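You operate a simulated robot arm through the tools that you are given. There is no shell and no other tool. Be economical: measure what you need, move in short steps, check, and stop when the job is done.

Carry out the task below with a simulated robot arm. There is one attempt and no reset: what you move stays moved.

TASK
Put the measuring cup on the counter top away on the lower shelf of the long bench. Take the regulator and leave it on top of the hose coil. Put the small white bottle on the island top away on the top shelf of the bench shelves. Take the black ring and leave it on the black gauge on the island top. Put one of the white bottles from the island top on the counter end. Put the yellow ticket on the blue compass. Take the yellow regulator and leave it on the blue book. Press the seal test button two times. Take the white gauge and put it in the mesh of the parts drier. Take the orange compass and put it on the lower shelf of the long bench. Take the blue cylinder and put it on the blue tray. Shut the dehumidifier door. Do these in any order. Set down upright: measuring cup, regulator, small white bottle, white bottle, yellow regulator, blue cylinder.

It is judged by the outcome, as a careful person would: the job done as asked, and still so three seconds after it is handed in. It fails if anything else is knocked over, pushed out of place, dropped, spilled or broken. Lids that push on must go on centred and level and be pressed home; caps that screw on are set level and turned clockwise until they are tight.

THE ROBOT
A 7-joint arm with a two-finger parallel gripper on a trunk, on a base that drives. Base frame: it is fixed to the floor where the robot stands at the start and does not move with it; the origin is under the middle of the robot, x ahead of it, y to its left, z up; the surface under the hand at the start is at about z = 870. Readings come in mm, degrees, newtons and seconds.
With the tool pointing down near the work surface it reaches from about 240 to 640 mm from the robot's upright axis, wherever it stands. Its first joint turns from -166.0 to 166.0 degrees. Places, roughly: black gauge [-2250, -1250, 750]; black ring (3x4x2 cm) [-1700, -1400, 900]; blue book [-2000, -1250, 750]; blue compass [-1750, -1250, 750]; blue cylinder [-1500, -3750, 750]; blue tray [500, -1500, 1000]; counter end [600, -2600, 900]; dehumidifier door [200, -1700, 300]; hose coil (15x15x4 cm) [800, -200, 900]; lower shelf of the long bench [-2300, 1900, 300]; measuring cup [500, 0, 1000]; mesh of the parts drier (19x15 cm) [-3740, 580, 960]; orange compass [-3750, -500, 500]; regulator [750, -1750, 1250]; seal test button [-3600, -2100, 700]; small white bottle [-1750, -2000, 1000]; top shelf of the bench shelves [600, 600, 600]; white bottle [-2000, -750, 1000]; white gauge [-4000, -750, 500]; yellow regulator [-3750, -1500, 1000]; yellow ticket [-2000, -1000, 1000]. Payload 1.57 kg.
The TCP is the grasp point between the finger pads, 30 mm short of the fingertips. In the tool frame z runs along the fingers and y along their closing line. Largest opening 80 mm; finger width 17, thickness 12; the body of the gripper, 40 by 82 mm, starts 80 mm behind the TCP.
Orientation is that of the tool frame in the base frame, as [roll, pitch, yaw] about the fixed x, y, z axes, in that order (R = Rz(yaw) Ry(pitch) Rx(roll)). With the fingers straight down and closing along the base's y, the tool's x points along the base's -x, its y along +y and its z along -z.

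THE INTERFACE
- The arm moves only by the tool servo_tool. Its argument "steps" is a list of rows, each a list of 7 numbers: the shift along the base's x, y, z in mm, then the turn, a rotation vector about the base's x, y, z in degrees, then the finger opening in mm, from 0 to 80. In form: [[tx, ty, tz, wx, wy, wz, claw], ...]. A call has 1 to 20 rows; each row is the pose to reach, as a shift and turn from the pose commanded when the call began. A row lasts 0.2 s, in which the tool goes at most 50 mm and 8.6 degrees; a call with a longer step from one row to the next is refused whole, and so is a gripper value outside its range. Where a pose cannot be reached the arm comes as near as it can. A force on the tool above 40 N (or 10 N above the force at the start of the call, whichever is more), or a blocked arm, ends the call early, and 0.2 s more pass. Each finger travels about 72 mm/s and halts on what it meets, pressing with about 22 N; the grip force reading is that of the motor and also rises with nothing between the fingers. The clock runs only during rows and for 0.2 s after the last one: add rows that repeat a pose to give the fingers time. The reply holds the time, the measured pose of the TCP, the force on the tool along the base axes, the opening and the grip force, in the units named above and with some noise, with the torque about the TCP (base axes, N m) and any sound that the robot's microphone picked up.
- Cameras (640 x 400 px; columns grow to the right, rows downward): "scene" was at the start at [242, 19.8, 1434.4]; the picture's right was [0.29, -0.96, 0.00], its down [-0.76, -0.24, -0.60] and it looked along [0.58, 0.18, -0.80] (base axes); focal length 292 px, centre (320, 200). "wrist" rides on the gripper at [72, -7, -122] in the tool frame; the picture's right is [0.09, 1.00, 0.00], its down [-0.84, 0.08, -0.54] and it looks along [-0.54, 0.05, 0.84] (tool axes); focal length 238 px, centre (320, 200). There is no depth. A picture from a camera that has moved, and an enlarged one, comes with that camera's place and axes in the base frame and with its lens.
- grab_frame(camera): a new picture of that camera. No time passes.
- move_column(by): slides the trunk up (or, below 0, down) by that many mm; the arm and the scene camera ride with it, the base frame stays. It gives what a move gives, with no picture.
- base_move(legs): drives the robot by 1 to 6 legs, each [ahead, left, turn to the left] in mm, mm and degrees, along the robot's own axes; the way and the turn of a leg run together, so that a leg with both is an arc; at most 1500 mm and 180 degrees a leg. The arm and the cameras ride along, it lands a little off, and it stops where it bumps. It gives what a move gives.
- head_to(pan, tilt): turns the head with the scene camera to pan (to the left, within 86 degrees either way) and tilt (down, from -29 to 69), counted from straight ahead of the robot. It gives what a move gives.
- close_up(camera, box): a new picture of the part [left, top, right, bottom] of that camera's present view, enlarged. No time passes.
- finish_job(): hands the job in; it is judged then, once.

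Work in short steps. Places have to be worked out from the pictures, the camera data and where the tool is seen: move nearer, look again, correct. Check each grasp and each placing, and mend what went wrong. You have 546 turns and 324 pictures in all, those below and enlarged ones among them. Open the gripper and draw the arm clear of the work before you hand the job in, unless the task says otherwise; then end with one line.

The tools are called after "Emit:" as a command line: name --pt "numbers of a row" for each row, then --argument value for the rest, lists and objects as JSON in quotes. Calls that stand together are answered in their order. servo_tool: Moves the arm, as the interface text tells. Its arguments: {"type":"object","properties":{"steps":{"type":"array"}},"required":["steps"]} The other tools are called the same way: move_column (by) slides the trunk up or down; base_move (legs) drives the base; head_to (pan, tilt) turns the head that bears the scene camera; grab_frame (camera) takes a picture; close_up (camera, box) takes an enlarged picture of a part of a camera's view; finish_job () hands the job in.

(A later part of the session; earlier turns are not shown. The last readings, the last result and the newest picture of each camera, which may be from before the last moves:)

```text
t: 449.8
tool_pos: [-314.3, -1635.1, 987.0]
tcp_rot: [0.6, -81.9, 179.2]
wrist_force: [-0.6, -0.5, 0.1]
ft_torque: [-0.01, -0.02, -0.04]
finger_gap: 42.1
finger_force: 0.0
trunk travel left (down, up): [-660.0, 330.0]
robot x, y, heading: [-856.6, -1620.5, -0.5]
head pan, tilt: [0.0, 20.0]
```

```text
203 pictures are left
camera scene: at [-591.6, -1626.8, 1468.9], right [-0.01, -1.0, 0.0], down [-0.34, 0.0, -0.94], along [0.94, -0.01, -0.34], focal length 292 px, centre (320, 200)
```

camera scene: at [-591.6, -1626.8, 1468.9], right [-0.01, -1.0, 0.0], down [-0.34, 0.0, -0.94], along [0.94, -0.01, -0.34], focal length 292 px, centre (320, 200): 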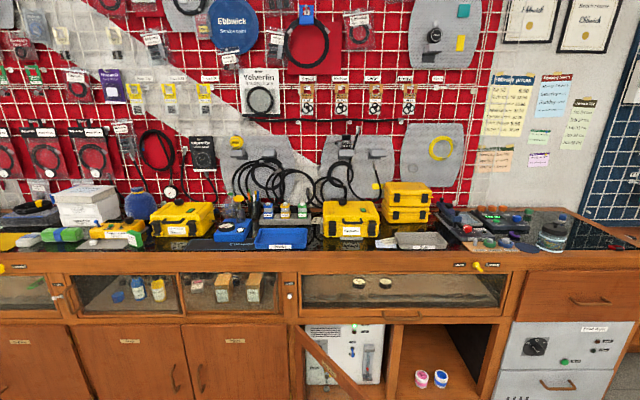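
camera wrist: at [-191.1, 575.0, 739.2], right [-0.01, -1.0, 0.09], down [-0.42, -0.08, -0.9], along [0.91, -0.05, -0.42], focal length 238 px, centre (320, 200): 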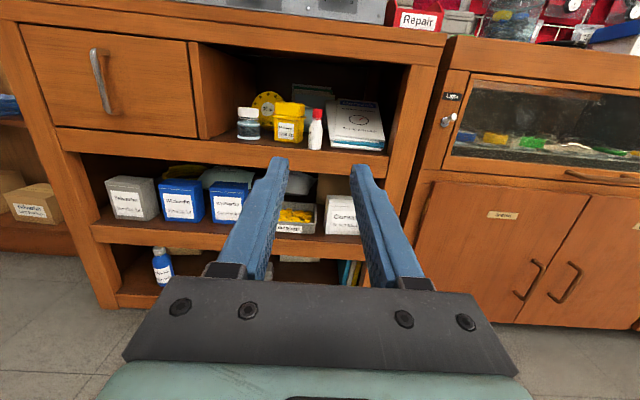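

Emit:
close_up --camera "scene" --box '[270, 300, 530, 400]'

Emit:
close_up --camera "scene" --box '[220, 120, 460, 260]'

Emit:
head_to --pan 0 --tilt 45

Emit:
grab_frame --camera "scene"

```text
2.46 times, centred on (400, 350) of scene
camera zoom: at [-591.6, -1626.8, 1468.9], right [-0.01, -1.0, 0.0], down [-0.34, 0.0, -0.94], along [0.94, -0.01, -0.34], focal length 718 px, centre (123, -169)
```

zoom: 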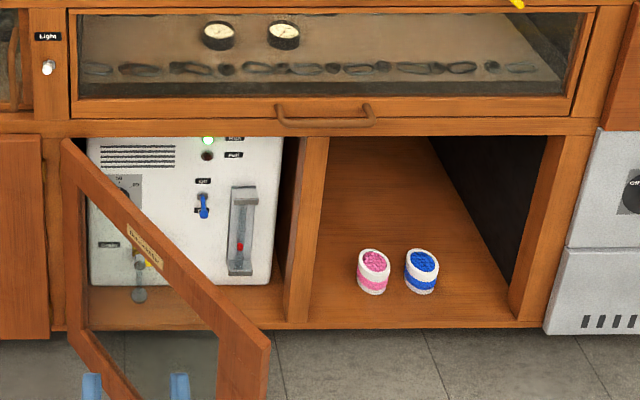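

```text
2.67 times, centred on (340, 190) of scene
camera zoom: at [-591.6, -1626.8, 1468.9], right [-0.01, -1.0, 0.0], down [-0.34, 0.0, -0.94], along [0.94, -0.01, -0.34], focal length 778 px, centre (267, 227)
```

zoom: 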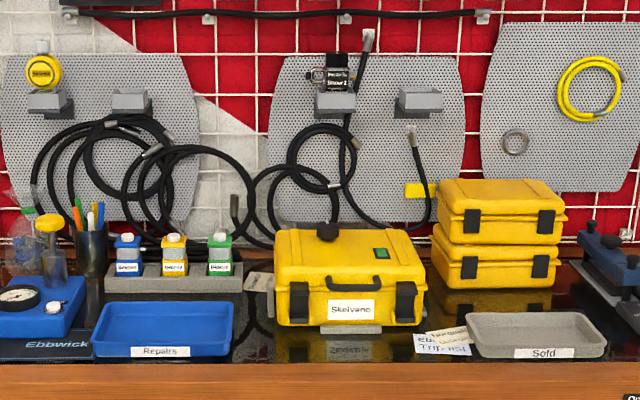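

```text
t: 450.7
tool_pos: [-314.9, -1634.6, 986.6]
tcp_rot: [0.7, -81.9, 179.0]
wrist_force: [-0.2, -0.2, -0.7]
ft_torque: [0.01, 0.02, 0.03]
finger_gap: 41.8
finger_force: 0.1
trunk travel left (down, up): [-660.0, 330.0]
robot x, y, heading: [-855.1, -1625.7, -0.4]
head pan, tilt: [0.0, 45.0]
```

```text
200 pictures are left
camera scene: at [-603.4, -1626.8, 1430.3], right [-0.01, -1.0, 0.0], down [-0.71, 0.01, -0.71], along [0.71, -0.01, -0.71], focal length 292 px, centre (320, 200)
```

scene: 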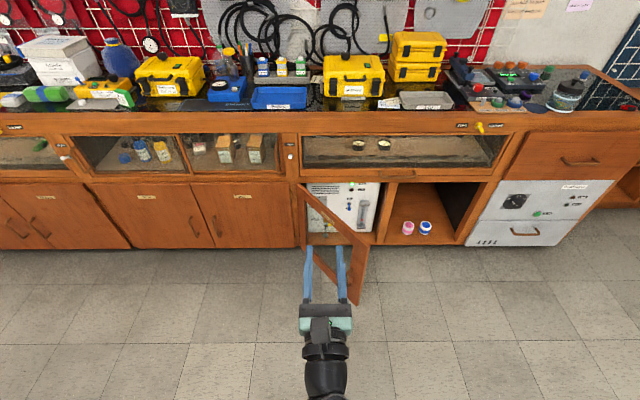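

The door is hinged at left (≈430,-1540), opened ~52°, free edge ≈(80,-1815), z 42–498; I'm on its outer side. Plan: closed fingertips pushing its free stile at z≈400 along the arc. First I lower and approach.

Emit:
servo_tool --pt "0 0 0 0 5 0 20" --pt "0 0 0 0 10 0 0" --pt "0 0 0 0 10 0 0"

Emit:
move_column --by -380

Emit:
move_column --by -200

Emit:
base_move --legs '[[0, -120, 0.4], [340, 0, 0]]'

Emit:
head_to --pan 0 --tilt 35

Emit:
grab_frame --camera "scene"

Emit:
grab_frame --camera "wrist"

```text
t: 451.5
tool_pos: [-315.0, -1635.2, 984.4]
tcp_rot: [175.8, -88.0, 4.1]
wrist_force: [0.0, 0.4, 0.7]
ft_torque: [-0.04, -0.02, -0.01]
finger_gap: 0.0
finger_force: 21.3
trunk travel left (down, up): [-660.0, 330.0]
robot x, y, heading: [-854.8, -1619.9, -0.4]
head pan, tilt: [0.0, 45.0]
```

```text
t: 455.1
tool_pos: [-314.6, -1634.4, 606.0]
tcp_rot: [175.8, -88.1, 3.8]
wrist_force: [0.9, 0.2, -0.2]
ft_torque: [0.04, 0.04, -0.01]
finger_gap: 0.1
finger_force: 21.3
trunk travel left (down, up): [-280.0, 710.0]
robot x, y, heading: [-855.6, -1621.1, -0.4]
head pan, tilt: [0.0, 45.0]
```

```text
t: 457.3
tool_pos: [-313.8, -1635.7, 405.4]
tcp_rot: [175.8, -88.1, 3.9]
wrist_force: [-0.1, 0.0, 0.2]
ft_torque: [-0.02, 0.03, 0.0]
finger_gap: 0.3
finger_force: 20.7
trunk travel left (down, up): [-80.0, 910.0]
robot x, y, heading: [-856.1, -1627.1, -0.4]
head pan, tilt: [0.0, 45.0]
```

```text
t: 460.4
tool_pos: [20.8, -1747.0, 406.7]
tcp_rot: [175.8, -88.1, 4.5]
wrist_force: [0.1, 0.3, -0.4]
ft_torque: [-0.02, -0.03, 0.02]
finger_gap: 0.0
finger_force: 21.7
trunk travel left (down, up): [-80.0, 910.0]
robot x, y, heading: [-520.1, -1742.0, 0.1]
head pan, tilt: [0.0, 45.0]
```

```text
t: 461.1
tool_pos: [20.7, -1746.3, 406.6]
tcp_rot: [175.9, -88.2, 4.5]
wrist_force: [0.7, -0.3, -0.9]
ft_torque: [0.0, -0.01, -0.04]
finger_gap: 0.0
finger_force: 21.2
trunk travel left (down, up): [-80.0, 910.0]
robot x, y, heading: [-519.0, -1739.9, 0.3]
head pan, tilt: [0.0, 35.0]
```

```text
199 pictures are left
camera scene: at [-261.1, -1741.7, 865.0], right [0.0, -1.0, 0.0], down [-0.57, 0.0, -0.82], along [0.82, 0.0, -0.57], focal length 292 px, centre (320, 200)
```

scene: 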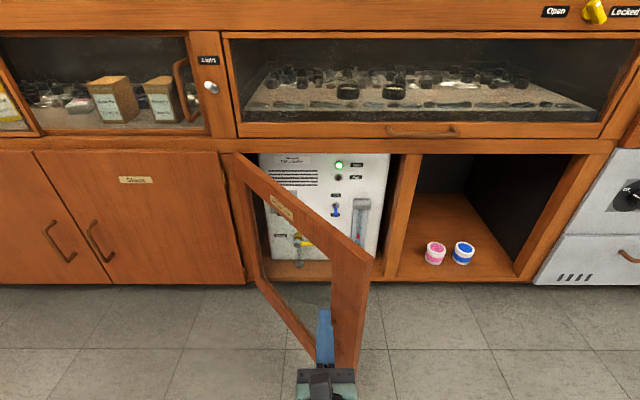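

```text
198 pictures are left
camera wrist: at [-99.0, -1740.7, 480.8], right [0.01, -1.0, 0.09], down [-0.57, -0.08, -0.82], along [0.82, -0.05, -0.57], focal length 238 px, centre (320, 200)
```

wrist: 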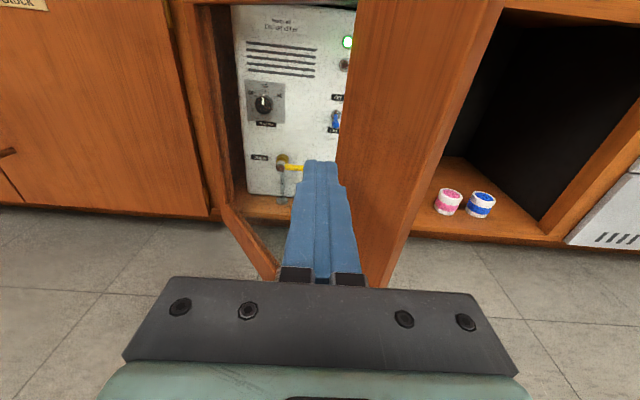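

The tip is on the outer side of the door by its stile. I push along the arc with small base legs, the first three, then check.

Emit:
base_move --legs '[[20, -44, 0], [72, -60, 0], [58, -45, 0]]'

Emit:
grab_frame --camera "scene"

```text
t: 463.4
tool_pos: [171.2, -1894.6, 406.5]
tcp_rot: [175.6, -88.1, 4.9]
wrist_force: [-0.4, 0.1, 0.1]
ft_torque: [0.03, 0.03, 0.01]
finger_gap: 0.1
finger_force: 21.1
trunk travel left (down, up): [-80.0, 910.0]
robot x, y, heading: [-365.9, -1891.0, 0.1]
head pan, tilt: [0.0, 35.0]
```

```text
197 pictures are left
camera scene: at [-110.3, -1889.0, 865.1], right [0.0, -1.0, 0.0], down [-0.57, 0.0, -0.82], along [0.82, 0.0, -0.57], focal length 292 px, centre (320, 200)
```

scene: 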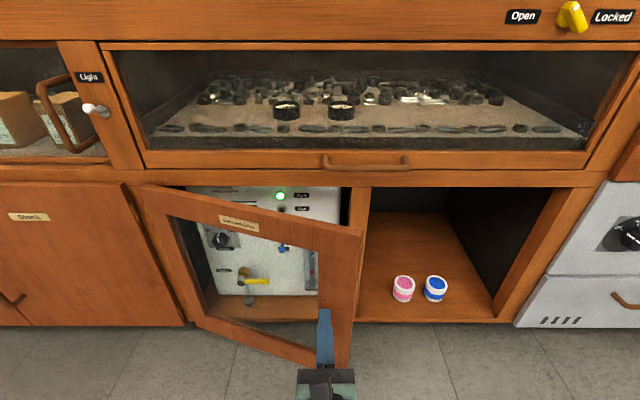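

The door is following. Continue the remaining legs.

Emit:
base_move --legs '[[65, -34, 0], [69, -23, 0], [50, -8, 0]]'

Emit:
grab_frame --camera "scene"

```text
t: 465.6
tool_pos: [338.8, -1954.3, 405.5]
tcp_rot: [177.3, -88.1, 3.8]
wrist_force: [-6.0, 0.9, 1.7]
ft_torque: [-0.02, -0.09, -0.03]
finger_gap: 0.2
finger_force: 21.2
trunk travel left (down, up): [-80.0, 910.0]
robot x, y, heading: [-195.9, -1954.6, 0.3]
head pan, tilt: [0.0, 35.0]
stopped in leg 3: the force on the tool passed its limit at 296 N (the readings are from after the stop); the commanded pose is now the measured one
```

```text
196 pictures are left
camera scene: at [61.4, -1949.7, 865.1], right [0.01, -1.0, 0.0], down [-0.57, 0.0, -0.82], along [0.82, 0.01, -0.57], focal length 292 px, centre (320, 200)
```

scene: 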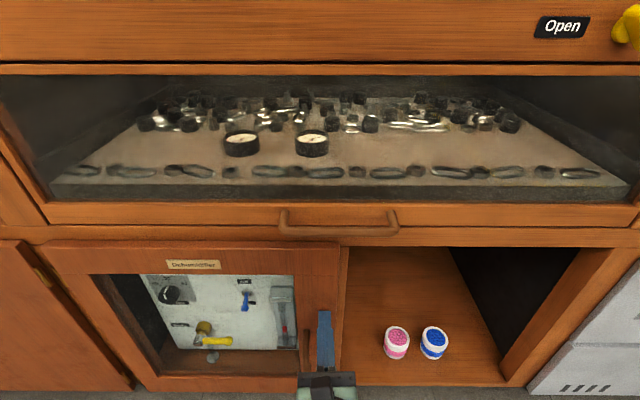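

The door has reached its stop (a firm bump). I back off 250 and check it stays shut.

Emit:
base_move --legs '[[-250, 0, 0]]'

Emit:
grab_frame --camera "scene"

```text
t: 467.4
tool_pos: [85.9, -1956.6, 406.3]
tcp_rot: [176.7, -88.1, 4.2]
wrist_force: [-1.1, 0.2, 0.9]
ft_torque: [0.0, -0.02, -0.02]
finger_gap: 0.3
finger_force: 20.9
trunk travel left (down, up): [-80.0, 910.0]
robot x, y, heading: [-452.4, -1954.9, 0.3]
head pan, tilt: [0.0, 35.0]
```

```text
195 pictures are left
camera scene: at [-192.2, -1951.7, 865.0], right [0.01, -1.0, 0.0], down [-0.57, 0.0, -0.82], along [0.82, 0.01, -0.57], focal length 292 px, centre (320, 200)
```

scene: 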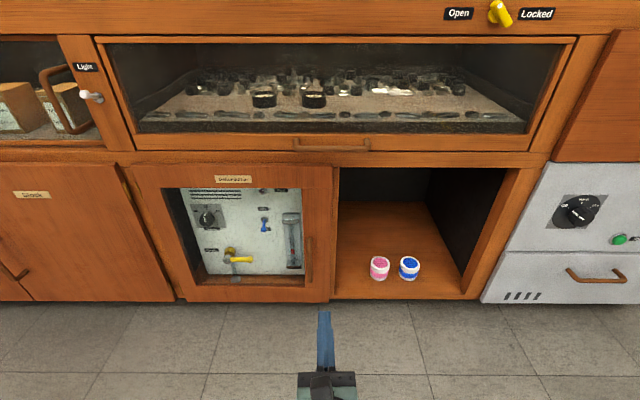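

Emit:
close_up --camera "scene" --box '[100, 140, 380, 315]'

```text
2.29 times, centred on (240, 228) of scene
camera zoom: at [-192.2, -1951.7, 865.0], right [0.01, -1.0, 0.0], down [-0.57, 0.0, -0.82], along [0.82, 0.01, -0.57], focal length 667 px, centre (503, 137)
```

zoom: 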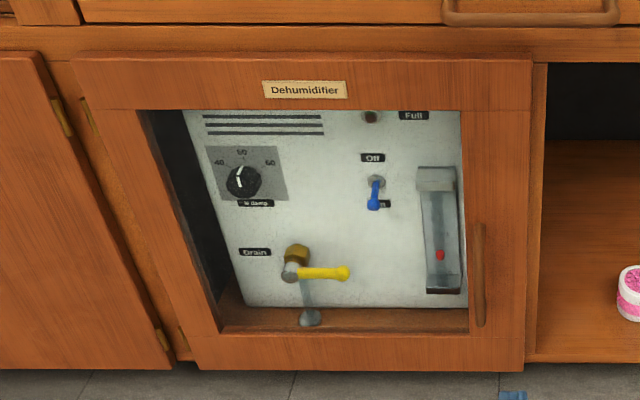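

The door is shut. Next, the regulator on a small wall shelf ≈(750,-1757,1234). I raise the trunk and get nearer to look.

Emit:
move_column --by 400

Emit:
move_column --by 350

Emit:
base_move --legs '[[0, 200, 0]]'

Emit:
head_to --pan 0 --tilt 15

Emit:
close_up --camera "scene" --box '[240, 120, 400, 300]'

Emit:
grab_frame --camera "scene"

```text
t: 471.2
tool_pos: [86.3, -1956.3, 804.1]
tcp_rot: [176.8, -88.0, 4.1]
wrist_force: [0.1, 0.3, 0.0]
ft_torque: [-0.03, 0.0, 0.02]
finger_gap: 0.0
finger_force: 21.0
trunk travel left (down, up): [-480.0, 510.0]
robot x, y, heading: [-452.0, -1949.3, 0.3]
head pan, tilt: [0.0, 35.0]
```

```text
t: 474.6
tool_pos: [86.2, -1955.5, 1155.6]
tcp_rot: [176.9, -88.0, 4.1]
wrist_force: [-0.1, 0.5, 0.2]
ft_torque: [0.02, -0.03, 0.01]
finger_gap: 0.3
finger_force: 20.5
trunk travel left (down, up): [-830.0, 160.0]
robot x, y, heading: [-454.5, -1952.2, 0.4]
head pan, tilt: [0.0, 35.0]
```

```text
t: 476.3
tool_pos: [84.1, -1751.3, 1155.5]
tcp_rot: [176.8, -88.1, 4.4]
wrist_force: [0.0, 0.5, -0.8]
ft_torque: [0.03, 0.02, 0.03]
finger_gap: 0.1
finger_force: 21.9
trunk travel left (down, up): [-830.0, 160.0]
robot x, y, heading: [-452.3, -1746.1, 0.6]
head pan, tilt: [0.0, 35.0]
```

```text
t: 477.1
tool_pos: [84.6, -1752.0, 1155.9]
tcp_rot: [177.3, -88.1, 3.8]
wrist_force: [-0.7, 0.2, -0.4]
ft_torque: [0.02, -0.02, -0.06]
finger_gap: 0.1
finger_force: 21.6
trunk travel left (down, up): [-830.0, 160.0]
robot x, y, heading: [-451.7, -1748.0, 0.3]
head pan, tilt: [0.0, 15.0]
```

```text
2.22 times, centred on (320, 210) of scene
camera zoom: at [-188.4, -1748.4, 1647.0], right [0.01, -1.0, 0.0], down [-0.26, 0.0, -0.97], along [0.97, 0.01, -0.26], focal length 648 px, centre (320, 178)
```

zoom: 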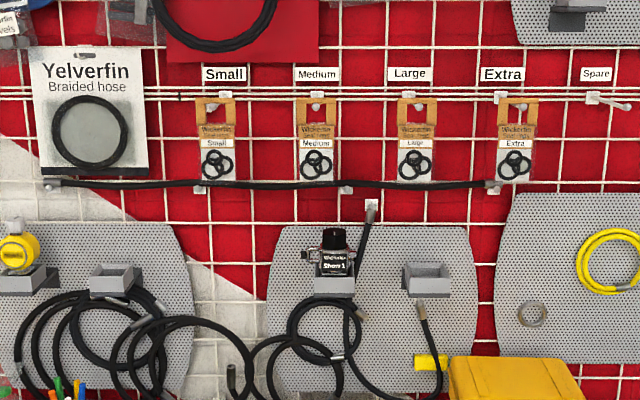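

```text
192 pictures are left
camera scene: at [-188.4, -1748.4, 1647.0], right [0.01, -1.0, 0.0], down [-0.26, 0.0, -0.97], along [0.97, 0.01, -0.26], focal length 292 px, centre (320, 200)
```

scene: 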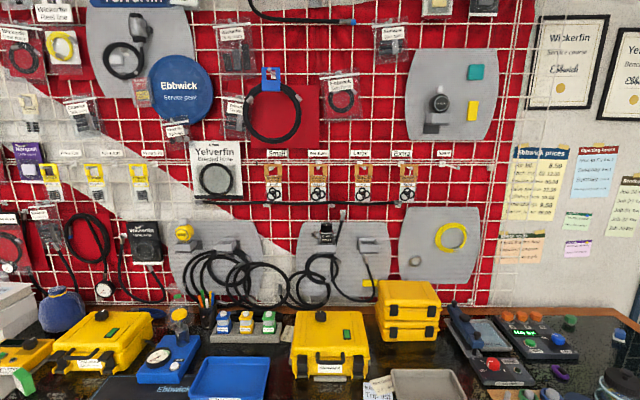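

The regulator (black, "Wickerfin Store 1") sits in a wall cup holder with the yoke on its left. I'll grip its knob with a horizontal tool closing along y. Raise, open, approach and look.

Emit:
move_column --by 110

Emit:
base_move --legs '[[400, 0, -0.3]]'

Emit:
servo_tool --pt "0 0 0 0 0 0 40" --pt "0 0 0 0 0 0 80" --pt "0 0 0 0 0 0 80"

Emit:
grab_frame --camera "wrist"

Emit:
grab_frame --camera "scene"

```text
t: 478.5
tool_pos: [84.8, -1751.5, 1264.5]
tcp_rot: [176.7, -88.1, 4.2]
wrist_force: [-0.3, 1.1, -0.6]
ft_torque: [0.01, 0.0, 0.03]
finger_gap: 0.1
finger_force: 21.7
trunk travel left (down, up): [-940.0, 50.0]
robot x, y, heading: [-455.6, -1747.3, 0.5]
head pan, tilt: [0.0, 15.0]
```

```text
t: 481.0
tool_pos: [482.9, -1751.6, 1266.2]
tcp_rot: [176.8, -88.1, 4.2]
wrist_force: [0.5, -0.6, -0.7]
ft_torque: [0.01, 0.02, 0.02]
finger_gap: 0.1
finger_force: 20.9
trunk travel left (down, up): [-940.0, 50.0]
robot x, y, heading: [-55.1, -1745.5, 0.5]
head pan, tilt: [0.0, 15.0]
```

```text
t: 481.8
tool_pos: [483.3, -1751.2, 1266.0]
tcp_rot: [177.0, -88.1, 3.9]
wrist_force: [-0.5, -0.4, 0.4]
ft_torque: [-0.04, 0.03, 0.03]
finger_gap: 80.2
finger_force: 0.1
trunk travel left (down, up): [-940.0, 50.0]
robot x, y, heading: [-51.4, -1743.8, 0.2]
head pan, tilt: [0.0, 15.0]
```

```text
191 pictures are left
camera wrist: at [362.9, -1746.1, 1340.2], right [0.02, -1.0, 0.09], down [-0.57, -0.09, -0.82], along [0.82, -0.04, -0.57], focal length 238 px, centre (320, 200)
```

wrist: 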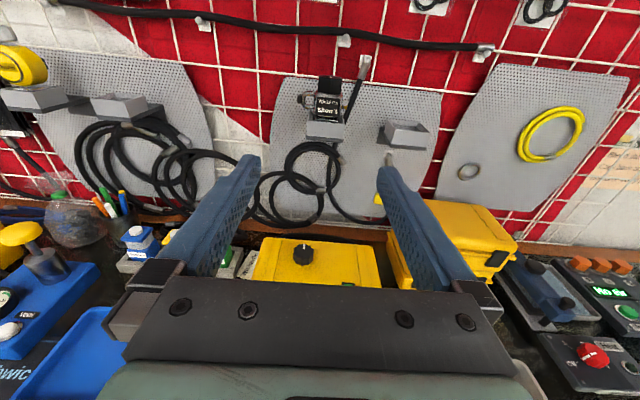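

```text
190 pictures are left
camera scene: at [209.9, -1746.3, 1757.0], right [0.01, -1.0, 0.0], down [-0.26, 0.0, -0.97], along [0.97, 0.0, -0.26], focal length 292 px, centre (320, 200)
```

scene: 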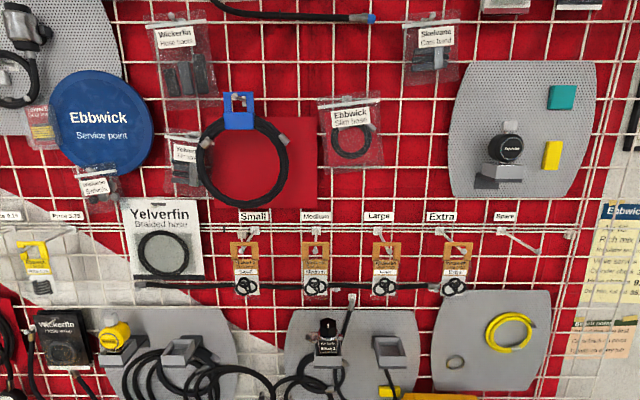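

Emit:
close_up --camera "wrist" --box '[270, 50, 430, 160]'

Emit:
close_up --camera "scene" --box '[270, 290, 430, 400]'

```text
3.64 times, centred on (350, 105) of wrist
camera zoom: at [362.9, -1746.1, 1340.2], right [0.02, -1.0, 0.09], down [-0.57, -0.09, -0.82], along [0.82, -0.04, -0.57], focal length 867 px, centre (211, 546)
```

zoom: 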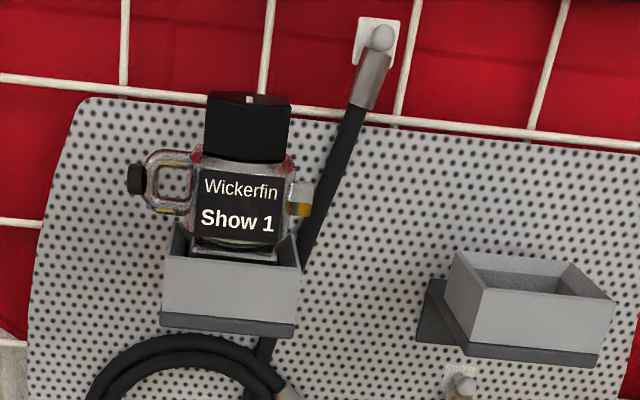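

```text
3.64 times, centred on (350, 345) of scene
camera zoom: at [209.9, -1746.3, 1757.0], right [0.01, -1.0, 0.0], down [-0.26, 0.0, -0.97], along [0.97, 0.0, -0.26], focal length 1061 px, centre (211, -327)
```

zoom: 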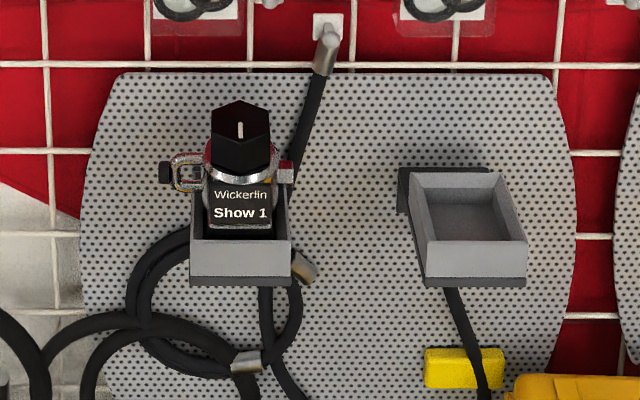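

Knob centre triangulated at (810,-1764,1270). Drive ahead 85, then extend toward it in steps with opening 56.

Emit:
base_move --legs '[[85, -10, 0]]'

Emit:
servo_tool --pt "30 -2 3 0 0 0 56" --pt "65 -3 5 0 0 0 56" --pt "100 -3 5 0 0 0 56" --pt "130 -3 5 0 0 0 56" --pt "130 -3 5 0 0 0 56"

Emit:
close_up --camera "wrist" --box '[220, 80, 420, 220]'

```text
t: 482.9
tool_pos: [567.5, -1760.9, 1266.4]
tcp_rot: [176.8, -88.0, 4.2]
wrist_force: [-0.5, -0.7, 0.4]
ft_torque: [0.01, 0.0, 0.01]
finger_gap: 80.1
finger_force: 0.0
trunk travel left (down, up): [-940.0, 50.0]
robot x, y, heading: [30.0, -1758.9, 0.2]
head pan, tilt: [0.0, 15.0]
```

```text
t: 484.1
tool_pos: [698.3, -1762.0, 1270.6]
tcp_rot: [175.6, -88.0, 5.4]
wrist_force: [0.6, -0.6, -0.1]
ft_torque: [-0.01, 0.05, -0.01]
finger_gap: 56.0
finger_force: 0.1
trunk travel left (down, up): [-940.0, 50.0]
robot x, y, heading: [33.1, -1758.1, 0.5]
head pan, tilt: [0.0, 15.0]
```

```text
2.86 times, centred on (320, 150) of wrist
camera zoom: at [577.4, -1757.4, 1344.2], right [0.02, -1.0, 0.09], down [-0.57, -0.09, -0.82], along [0.82, -0.04, -0.57], focal length 681 px, centre (320, 343)
```

zoom: 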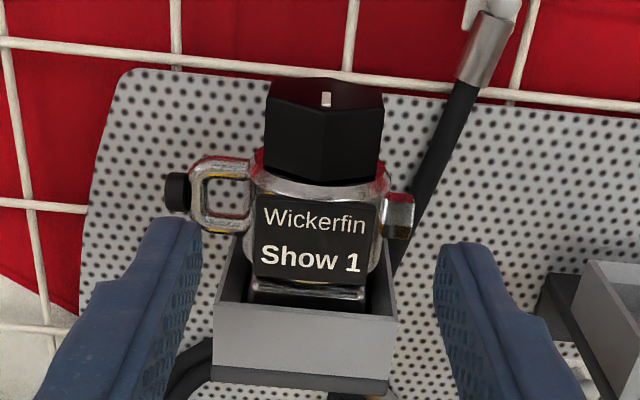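

Knob confirmed (809,-1761,1272). Advance 98 mm and check.

Emit:
servo_tool --pt "35 0 1 0 0 0 56" --pt "70 1 2 0 0 0 56" --pt "97 1 2 0 0 0 56" --pt "97 1 2 0 0 0 56"

Emit:
grab_frame --camera "wrist"

```text
t: 485.1
tool_pos: [794.2, -1763.8, 1273.1]
tcp_rot: [175.7, -88.1, 5.4]
wrist_force: [-0.2, -0.3, 0.0]
ft_torque: [0.01, 0.01, -0.02]
finger_gap: 55.9
finger_force: 0.0
trunk travel left (down, up): [-940.0, 50.0]
robot x, y, heading: [29.2, -1758.8, 0.1]
head pan, tilt: [0.0, 15.0]
```

```text
186 pictures are left
camera wrist: at [674.6, -1758.0, 1348.2], right [0.02, -1.0, 0.09], down [-0.57, -0.09, -0.82], along [0.82, -0.04, -0.57], focal length 238 px, centre (320, 200)
```

wrist: 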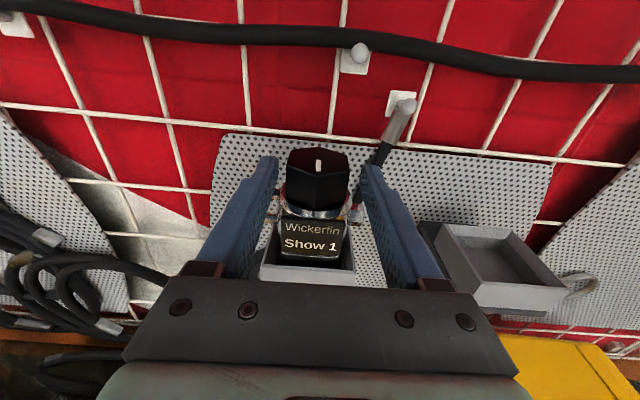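

Knob is between the finger ends. Close.

Emit:
servo_tool --pt "0 0 0 0 0 0 46" --pt "0 0 0 0 0 0 36" --pt "0 0 0 0 0 0 25" --pt "0 0 0 0 0 0 25" --pt "0 0 0 0 0 0 25"

Emit:
servo_tool --pt "0 0 15 0 0 0 25" --pt "0 0 30 0 0 0 25" --pt "0 0 30 0 0 0 25"

Emit:
grab_frame --camera "wrist"

```text
t: 486.3
tool_pos: [793.7, -1763.6, 1273.2]
tcp_rot: [177.1, -88.1, 3.9]
wrist_force: [1.6, 1.7, 2.8]
ft_torque: [0.3, -0.09, 0.01]
finger_gap: 41.0
finger_force: 21.9
trunk travel left (down, up): [-940.0, 50.0]
robot x, y, heading: [29.1, -1751.5, 0.3]
head pan, tilt: [0.0, 15.0]
```

```text
t: 487.1
tool_pos: [795.3, -1762.6, 1301.4]
tcp_rot: [176.8, -88.0, 4.1]
wrist_force: [0.1, -0.3, -5.1]
ft_torque: [-0.02, 0.12, -0.03]
finger_gap: 41.0
finger_force: 22.0
trunk travel left (down, up): [-940.0, 50.0]
robot x, y, heading: [29.2, -1753.2, 0.4]
head pan, tilt: [0.0, 15.0]
```

```text
185 pictures are left
camera wrist: at [675.4, -1758.2, 1376.5], right [0.02, -1.0, 0.09], down [-0.57, -0.09, -0.82], along [0.82, -0.04, -0.57], focal length 238 px, centre (320, 200)
```

wrist: 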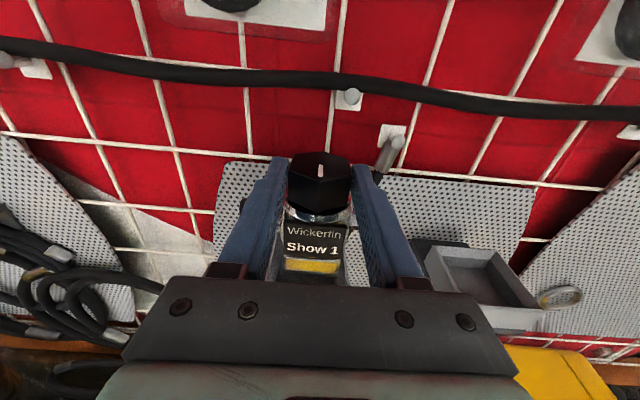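

Lifted with 5 N. Raise trunk another 48 to clear the holder, then back away.

Emit:
move_column --by 48

Emit:
grab_frame --camera "wrist"

```text
t: 488.0
tool_pos: [794.7, -1762.7, 1350.0]
tcp_rot: [176.8, -88.1, 4.0]
wrist_force: [-0.1, -0.5, -5.9]
ft_torque: [-0.04, 0.11, 0.02]
finger_gap: 41.4
finger_force: 21.9
trunk travel left (down, up): [-988.0, 2.0]
robot x, y, heading: [30.1, -1755.0, 0.2]
head pan, tilt: [0.0, 15.0]
```

```text
184 pictures are left
camera wrist: at [675.3, -1758.0, 1424.8], right [0.02, -1.0, 0.09], down [-0.57, -0.09, -0.82], along [0.82, -0.04, -0.57], focal length 238 px, centre (320, 200)
```

wrist: 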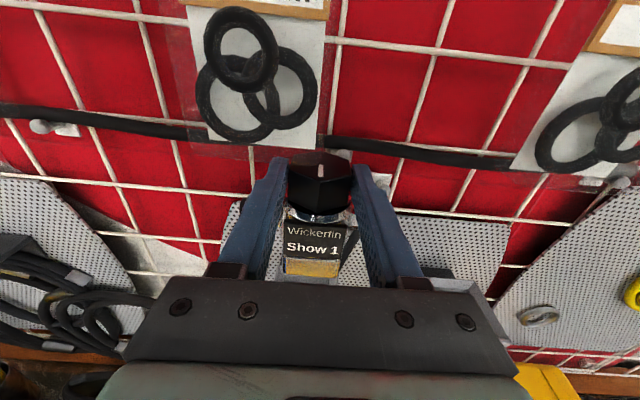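

Back off 450 and move left to the hose coil.

Emit:
base_move --legs '[[-450, 0, 0], [0, 800, 0], [0, 750, 0]]'

Emit:
head_to --pan 0 --tilt 40

Emit:
grab_frame --camera "scene"

Emit:
grab_frame --camera "wrist"

```text
t: 498.2
tool_pos: [336.2, -227.4, 1349.0]
tcp_rot: [177.5, -88.0, 3.3]
wrist_force: [0.0, -0.9, -5.3]
ft_torque: [0.0, 0.08, 0.0]
finger_gap: 41.3
finger_force: 21.9
trunk travel left (down, up): [-988.0, 2.0]
robot x, y, heading: [-429.3, -217.4, 0.1]
head pan, tilt: [0.0, 15.0]
```

```text
t: 499.1
tool_pos: [335.1, -227.1, 1349.3]
tcp_rot: [176.8, -88.0, 3.9]
wrist_force: [-0.6, 0.5, -5.1]
ft_torque: [0.02, 0.08, 0.0]
finger_gap: 41.4
finger_force: 21.5
trunk travel left (down, up): [-988.0, 2.0]
robot x, y, heading: [-428.6, -220.3, 0.1]
head pan, tilt: [0.0, 40.0]
```

```text
183 pictures are left
camera scene: at [-171.9, -218.5, 1765.4], right [0.0, -1.0, 0.0], down [-0.64, 0.0, -0.77], along [0.77, 0.0, -0.64], focal length 292 px, centre (320, 200)
```

scene: 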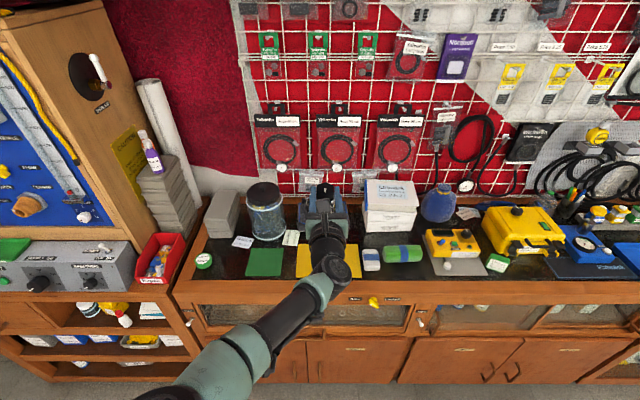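

```text
182 pictures are left
camera wrist: at [215.7, -221.7, 1424.8], right [0.02, -1.0, 0.09], down [-0.57, -0.09, -0.82], along [0.82, -0.04, -0.57], focal length 238 px, centre (320, 200)
```

wrist: 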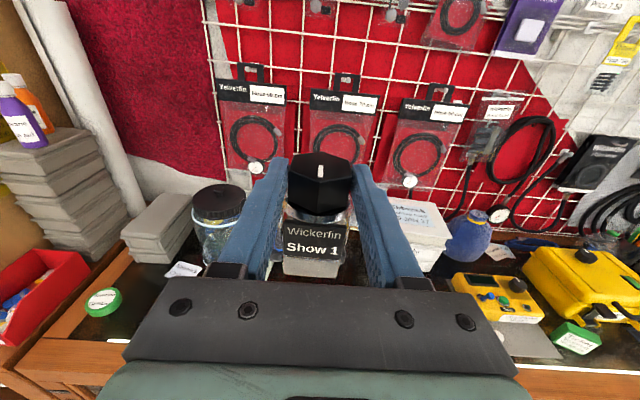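

The arm hides the coil. Sidestep right 400 and pan left to see it clear of the arm.

Emit:
base_move --legs '[[0, -400, 0]]'

Emit:
head_to --pan 25 --tilt 40

Emit:
close_up --camera "scene" --box '[200, 120, 440, 270]'

```text
t: 501.6
tool_pos: [335.6, -621.8, 1349.0]
tcp_rot: [175.7, -88.0, 5.2]
wrist_force: [0.9, 0.5, -4.8]
ft_torque: [-0.03, 0.12, 0.0]
finger_gap: 41.4
finger_force: 21.6
trunk travel left (down, up): [-988.0, 2.0]
robot x, y, heading: [-425.3, -613.5, 0.3]
head pan, tilt: [0.0, 40.0]
```

```text
t: 502.5
tool_pos: [335.7, -624.4, 1349.8]
tcp_rot: [176.9, -88.0, 4.0]
wrist_force: [-0.9, -0.7, -4.9]
ft_torque: [-0.04, 0.08, 0.01]
finger_gap: 41.2
finger_force: 22.0
trunk travel left (down, up): [-988.0, 2.0]
robot x, y, heading: [-426.4, -611.0, 0.2]
head pan, tilt: [25.0, 40.0]
```

```text
2.67 times, centred on (320, 195) of scene
camera zoom: at [-178.7, -579.0, 1765.3], right [0.42, -0.91, 0.0], down [-0.58, -0.27, -0.77], along [0.69, 0.33, -0.64], focal length 778 px, centre (320, 213)
```

zoom: 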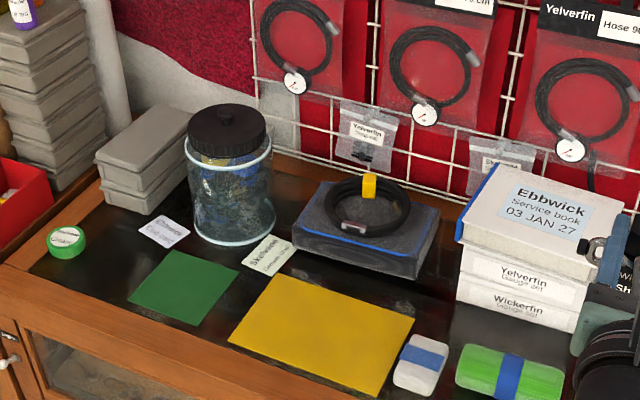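

Coil centre ≈(752,-225), top z≈960 on its case. I line up (TCP target x≈737, y≈-225), staying high, then look from above.

Emit:
base_move --legs '[[0, 398, -0.2], [330, 0, 0]]'

Emit:
move_column --by -180

Emit:
grab_frame --camera "wrist"

Emit:
head_to --pan 0 --tilt 50

Emit:
grab_frame --camera "scene"

```text
t: 506.7
tool_pos: [657.0, -220.0, 1351.1]
tcp_rot: [176.7, -88.0, 4.2]
wrist_force: [-0.2, -0.5, -4.5]
ft_torque: [0.0, 0.13, 0.01]
finger_gap: 41.5
finger_force: 21.9
trunk travel left (down, up): [-988.0, 2.0]
robot x, y, heading: [-105.9, -213.5, -0.3]
head pan, tilt: [25.0, 40.0]
```

```text
t: 508.7
tool_pos: [657.2, -220.1, 1170.3]
tcp_rot: [176.7, -88.0, 4.1]
wrist_force: [0.9, -0.2, -5.0]
ft_torque: [0.0, 0.08, -0.01]
finger_gap: 41.2
finger_force: 21.6
trunk travel left (down, up): [-808.0, 182.0]
robot x, y, heading: [-107.6, -216.3, 0.1]
head pan, tilt: [25.0, 40.0]
```

```text
180 pictures are left
camera wrist: at [537.2, -214.9, 1244.8], right [0.02, -1.0, 0.09], down [-0.57, -0.09, -0.82], along [0.82, -0.04, -0.57], focal length 238 px, centre (320, 200)
```

wrist: 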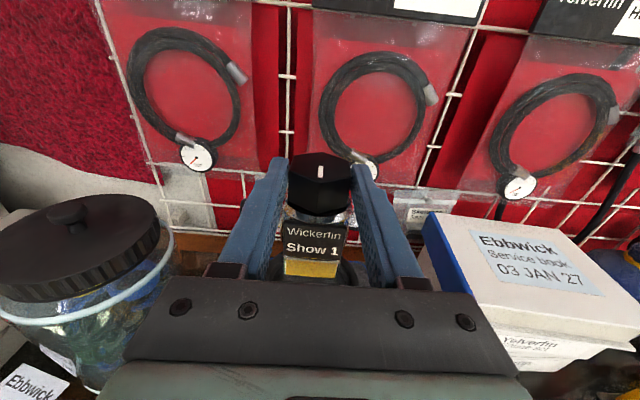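

```text
t: 509.6
tool_pos: [658.0, -220.3, 1169.8]
tcp_rot: [176.7, -88.0, 4.0]
wrist_force: [-0.1, 0.5, -4.8]
ft_torque: [0.0, 0.12, -0.01]
finger_gap: 41.4
finger_force: 22.1
trunk travel left (down, up): [-808.0, 182.0]
robot x, y, heading: [-104.9, -211.4, -0.1]
head pan, tilt: [0.0, 50.0]
```

```text
179 pictures are left
camera scene: at [141.7, -212.1, 1571.2], right [0.0, -1.0, 0.0], down [-0.77, 0.0, -0.64], along [0.64, 0.0, -0.77], focal length 292 px, centre (320, 200)
```

scene: 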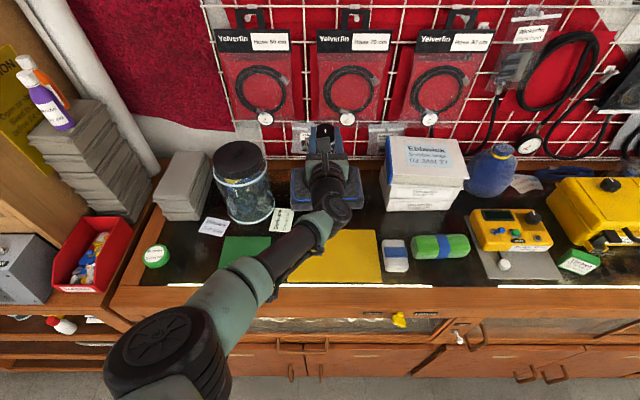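

Case centre in this view gives y≈-229, agreeing. Move ahead 80, adjust y, and lower to just above the coil.

Emit:
base_move --legs '[[80, -7, 0]]'

Emit:
move_column --by -100

Emit:
grab_frame --camera "wrist"

Emit:
close_up --camera "scene" --box '[220, 100, 440, 250]'

```text
t: 510.7
tool_pos: [737.4, -226.9, 1170.3]
tcp_rot: [176.8, -87.9, 4.0]
wrist_force: [0.6, -0.4, -5.3]
ft_torque: [-0.03, 0.1, -0.03]
finger_gap: 41.3
finger_force: 22.1
trunk travel left (down, up): [-808.0, 182.0]
robot x, y, heading: [-25.2, -218.7, 0.2]
head pan, tilt: [0.0, 50.0]
```

```text
t: 512.0
tool_pos: [737.1, -227.5, 1069.8]
tcp_rot: [176.6, -88.0, 4.2]
wrist_force: [0.8, -0.3, -4.6]
ft_torque: [-0.02, 0.11, -0.01]
finger_gap: 41.7
finger_force: 22.2
trunk travel left (down, up): [-708.0, 282.0]
robot x, y, heading: [-26.3, -219.1, 0.3]
head pan, tilt: [0.0, 50.0]
```

```text
178 pictures are left
camera wrist: at [618.1, -221.7, 1144.8], right [0.02, -1.0, 0.09], down [-0.57, -0.09, -0.82], along [0.82, -0.04, -0.57], focal length 238 px, centre (320, 200)
```

wrist: 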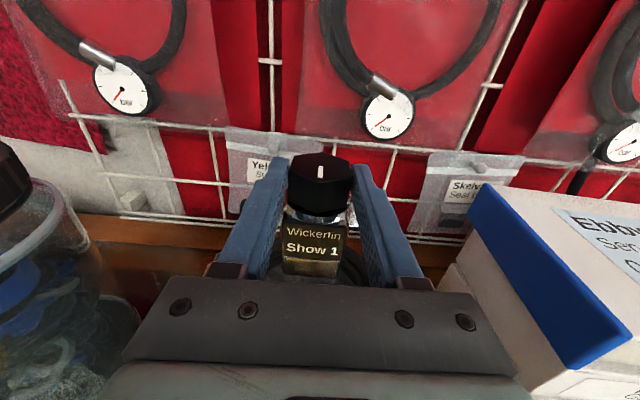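

```text
2.67 times, centred on (330, 175) of scene
camera zoom: at [222.4, -219.0, 1471.2], right [0.0, -1.0, 0.0], down [-0.77, 0.0, -0.64], along [0.64, 0.0, -0.77], focal length 778 px, centre (293, 267)
```

zoom: 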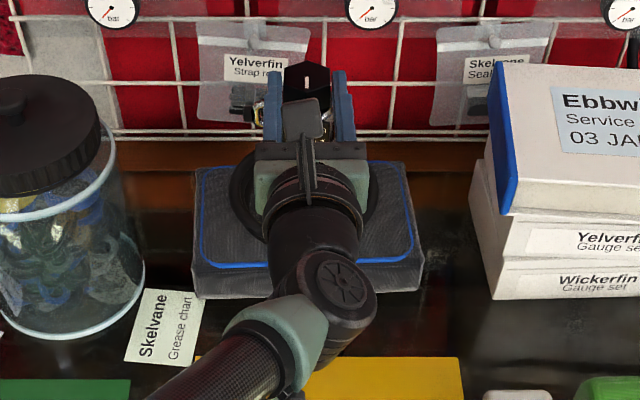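

Coil centre in this view ≈(742,-229). I lower gently at the centre to feel at which height it is supported.

Emit:
servo_tool --pt "-8 -1 -8 0 0 0 25" --pt "-8 -1 -16 0 0 0 25" --pt "-8 -1 -22 0 0 0 25" --pt "-8 -1 -27 0 0 0 25" --pt "-8 -1 -31 0 0 0 25"

```text
t: 513.2
tool_pos: [730.1, -229.1, 1038.6]
tcp_rot: [176.6, -87.9, 4.2]
wrist_force: [0.2, 0.3, -4.9]
ft_torque: [-0.02, 0.11, 0.0]
finger_gap: 41.4
finger_force: 21.9
trunk travel left (down, up): [-708.0, 282.0]
robot x, y, heading: [-23.9, -219.9, 0.1]
head pan, tilt: [0.0, 50.0]
```

Emit:
servo_tool --pt "0 0 -4 0 0 0 25" --pt "0 0 -8 0 0 0 25" --pt "0 0 -12 0 0 0 25"

Emit:
grab_frame --camera "wrist"

```text
t: 514.0
tool_pos: [728.9, -228.1, 1029.5]
tcp_rot: [179.2, -88.4, 1.8]
wrist_force: [3.9, -2.3, 14.9]
ft_torque: [-0.41, -0.41, -0.16]
finger_gap: 41.4
finger_force: 21.8
trunk travel left (down, up): [-708.0, 282.0]
robot x, y, heading: [-21.7, -217.2, 0.3]
head pan, tilt: [0.0, 50.0]
```

```text
176 pictures are left
camera wrist: at [608.4, -223.3, 1104.5], right [0.02, -1.0, 0.09], down [-0.56, -0.09, -0.82], along [0.83, -0.04, -0.56], focal length 238 px, centre (320, 200)
```

wrist: 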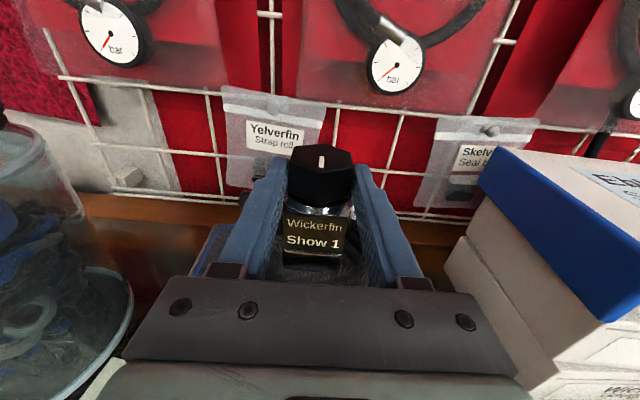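

Emit:
close_up --camera "wrist" --box '[180, 180, 420, 300]'

Emit:
close_up --camera "scene" --box '[260, 100, 400, 220]'

```text
2.67 times, centred on (300, 240) of wrist
camera zoom: at [608.4, -223.3, 1104.5], right [0.02, -1.0, 0.09], down [-0.56, -0.09, -0.82], along [0.83, -0.04, -0.56], focal length 636 px, centre (373, 93)
```

zoom: 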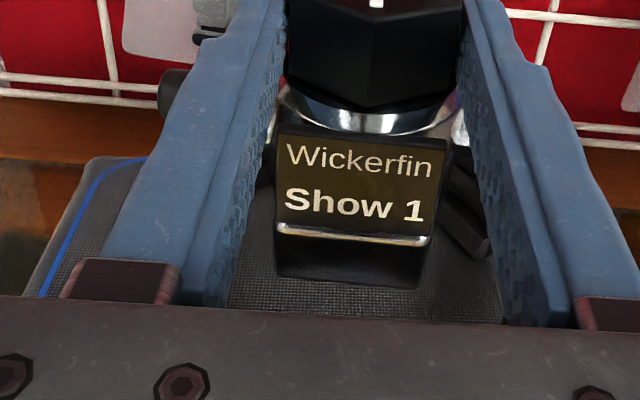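

```text
3.33 times, centred on (330, 160) of scene
camera zoom: at [220.0, -219.2, 1471.9], right [0.0, -1.0, 0.0], down [-0.77, 0.0, -0.64], along [0.64, 0.0, -0.77], focal length 973 px, centre (287, 333)
```

zoom: 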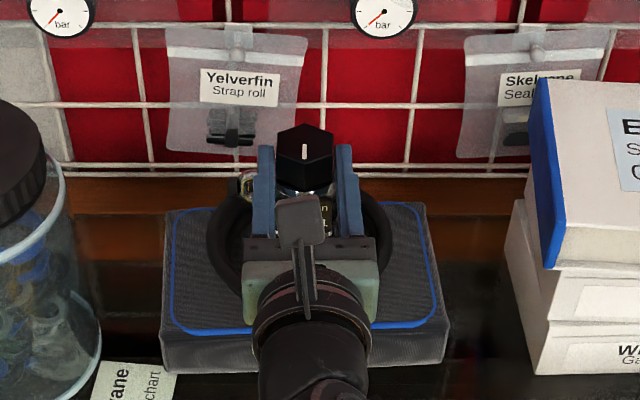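

The regulator has gone into the coil's hole onto the case, which isn't "on top of the coil". I lift it out, move aside and examine the coil closely.

Emit:
servo_tool --pt "0 0 12 0 0 0 25" --pt "0 0 50 0 0 0 25" --pt "0 0 95 0 0 0 25" --pt "0 0 110 0 0 0 25" --pt "0 0 110 0 0 0 25"

Emit:
base_move --legs '[[-260, 0, 0], [0, -330, 0], [120, 0, 0]]'

Emit:
head_to --pan 35 --tilt 42

Emit:
grab_frame --camera "scene"

```text
t: 515.2
tool_pos: [730.9, -229.4, 1137.1]
tcp_rot: [176.1, -87.8, 4.7]
wrist_force: [1.1, -0.1, -5.5]
ft_torque: [-0.05, 0.09, -0.01]
finger_gap: 41.1
finger_force: 21.7
trunk travel left (down, up): [-708.0, 282.0]
robot x, y, heading: [-25.6, -217.8, 0.0]
head pan, tilt: [0.0, 50.0]
```

```text
t: 519.7
tool_pos: [586.0, -566.0, 1137.7]
tcp_rot: [176.5, -88.0, 3.9]
wrist_force: [1.0, -0.3, -5.7]
ft_torque: [-0.02, 0.14, -0.02]
finger_gap: 41.1
finger_force: 21.8
trunk travel left (down, up): [-708.0, 282.0]
robot x, y, heading: [-174.2, -552.5, -0.3]
head pan, tilt: [0.0, 50.0]
```

```text
t: 520.7
tool_pos: [587.7, -565.3, 1136.7]
tcp_rot: [176.4, -88.0, 4.0]
wrist_force: [-0.9, -0.9, -4.9]
ft_torque: [0.0, 0.14, -0.03]
finger_gap: 41.1
finger_force: 22.2
trunk travel left (down, up): [-708.0, 282.0]
robot x, y, heading: [-170.7, -548.5, -0.1]
head pan, tilt: [35.0, 42.0]
```

```text
173 pictures are left
camera scene: at [70.3, -503.6, 1482.3], right [0.57, -0.82, 0.0], down [-0.55, -0.38, -0.74], along [0.61, 0.42, -0.67], focal length 292 px, centre (320, 200)
```

scene: 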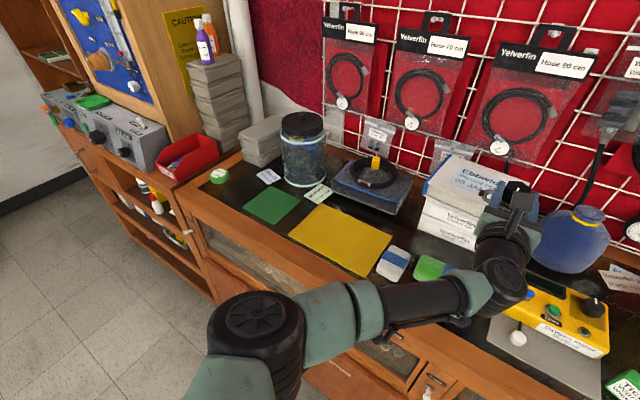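

Emit:
close_up --camera "scene" --box '[320, 140, 430, 225]'

```text
4.71 times, centred on (375, 182) of scene
camera zoom: at [70.3, -503.6, 1482.3], right [0.57, -0.82, 0.0], down [-0.55, -0.38, -0.74], along [0.61, 0.42, -0.67], focal length 1373 px, centre (61, 282)
```

zoom: 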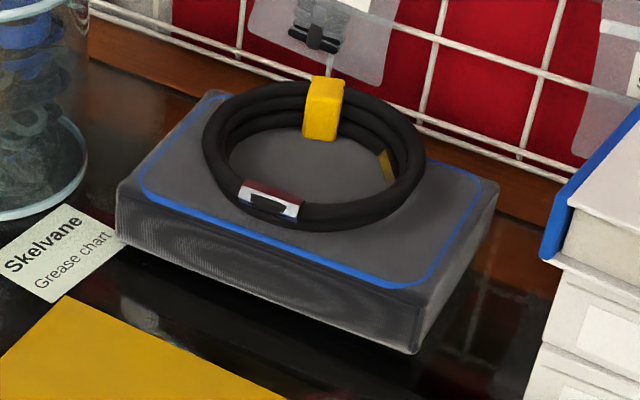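

The case top is ≈918, but contact occurred with the regulator's base at ≈955, i.e. at the coil's top height: it is supported by the coil. I return over the coil centre (744,-232) and set it down.

Emit:
base_move --legs '[[-120, 0, 0], [0, 330, 0], [262, 0, 0]]'

Emit:
head_to --pan 0 --tilt 50

Emit:
close_up --camera "scene" --box '[240, 100, 420, 230]'

```text
t: 525.2
tool_pos: [730.1, -231.2, 1137.0]
tcp_rot: [176.5, -87.9, 4.1]
wrist_force: [0.4, -0.3, -5.2]
ft_torque: [-0.02, 0.07, -0.02]
finger_gap: 41.0
finger_force: 22.0
trunk travel left (down, up): [-708.0, 282.0]
robot x, y, heading: [-26.1, -214.5, -0.4]
head pan, tilt: [35.0, 42.0]
```

```text
t: 526.2
tool_pos: [729.0, -231.0, 1136.9]
tcp_rot: [176.3, -87.9, 4.2]
wrist_force: [0.0, 0.1, -5.5]
ft_torque: [-0.03, 0.09, 0.02]
finger_gap: 41.3
finger_force: 21.8
trunk travel left (down, up): [-708.0, 282.0]
robot x, y, heading: [-26.9, -215.8, -0.0]
head pan, tilt: [0.0, 50.0]
```

```text
3.08 times, centred on (330, 165) of scene
camera zoom: at [221.1, -217.4, 1471.1], right [0.0, -1.0, 0.0], down [-0.77, 0.0, -0.64], along [0.64, 0.0, -0.77], focal length 898 px, centre (289, 308)
```

zoom: 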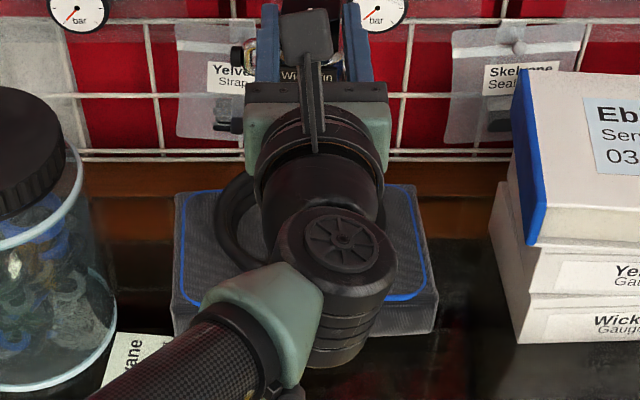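

Lower to just above contact, then gently.

Emit:
servo_tool --pt "0 0 -40 0 0 0 25" --pt "0 0 -80 0 0 0 25" --pt "0 0 -96 0 0 0 25" --pt "0 0 -100 0 0 0 25" --pt "0 0 -103 0 0 0 25" --pt "0 0 -106 0 0 0 25"

Emit:
close_up --camera "wrist" --box '[220, 140, 420, 290]'

```text
t: 527.6
tool_pos: [727.8, -230.0, 1036.8]
tcp_rot: [175.9, -88.5, 4.7]
wrist_force: [-1.0, -0.6, 10.8]
ft_torque: [0.09, 0.17, 0.03]
finger_gap: 41.2
finger_force: 21.9
trunk travel left (down, up): [-708.0, 282.0]
robot x, y, heading: [-28.0, -218.2, 0.0]
head pan, tilt: [0.0, 50.0]
```

```text
2.67 times, centred on (320, 215) of wrist
camera zoom: at [608.5, -224.4, 1110.5], right [0.01, -1.0, 0.09], down [-0.56, -0.08, -0.82], along [0.83, -0.04, -0.56], focal length 636 px, centre (320, 160)
```

zoom: 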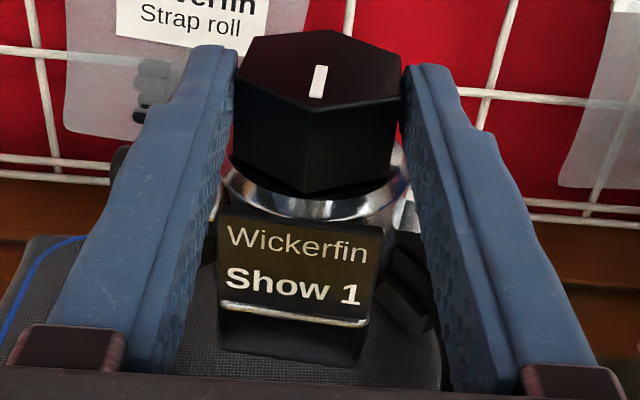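

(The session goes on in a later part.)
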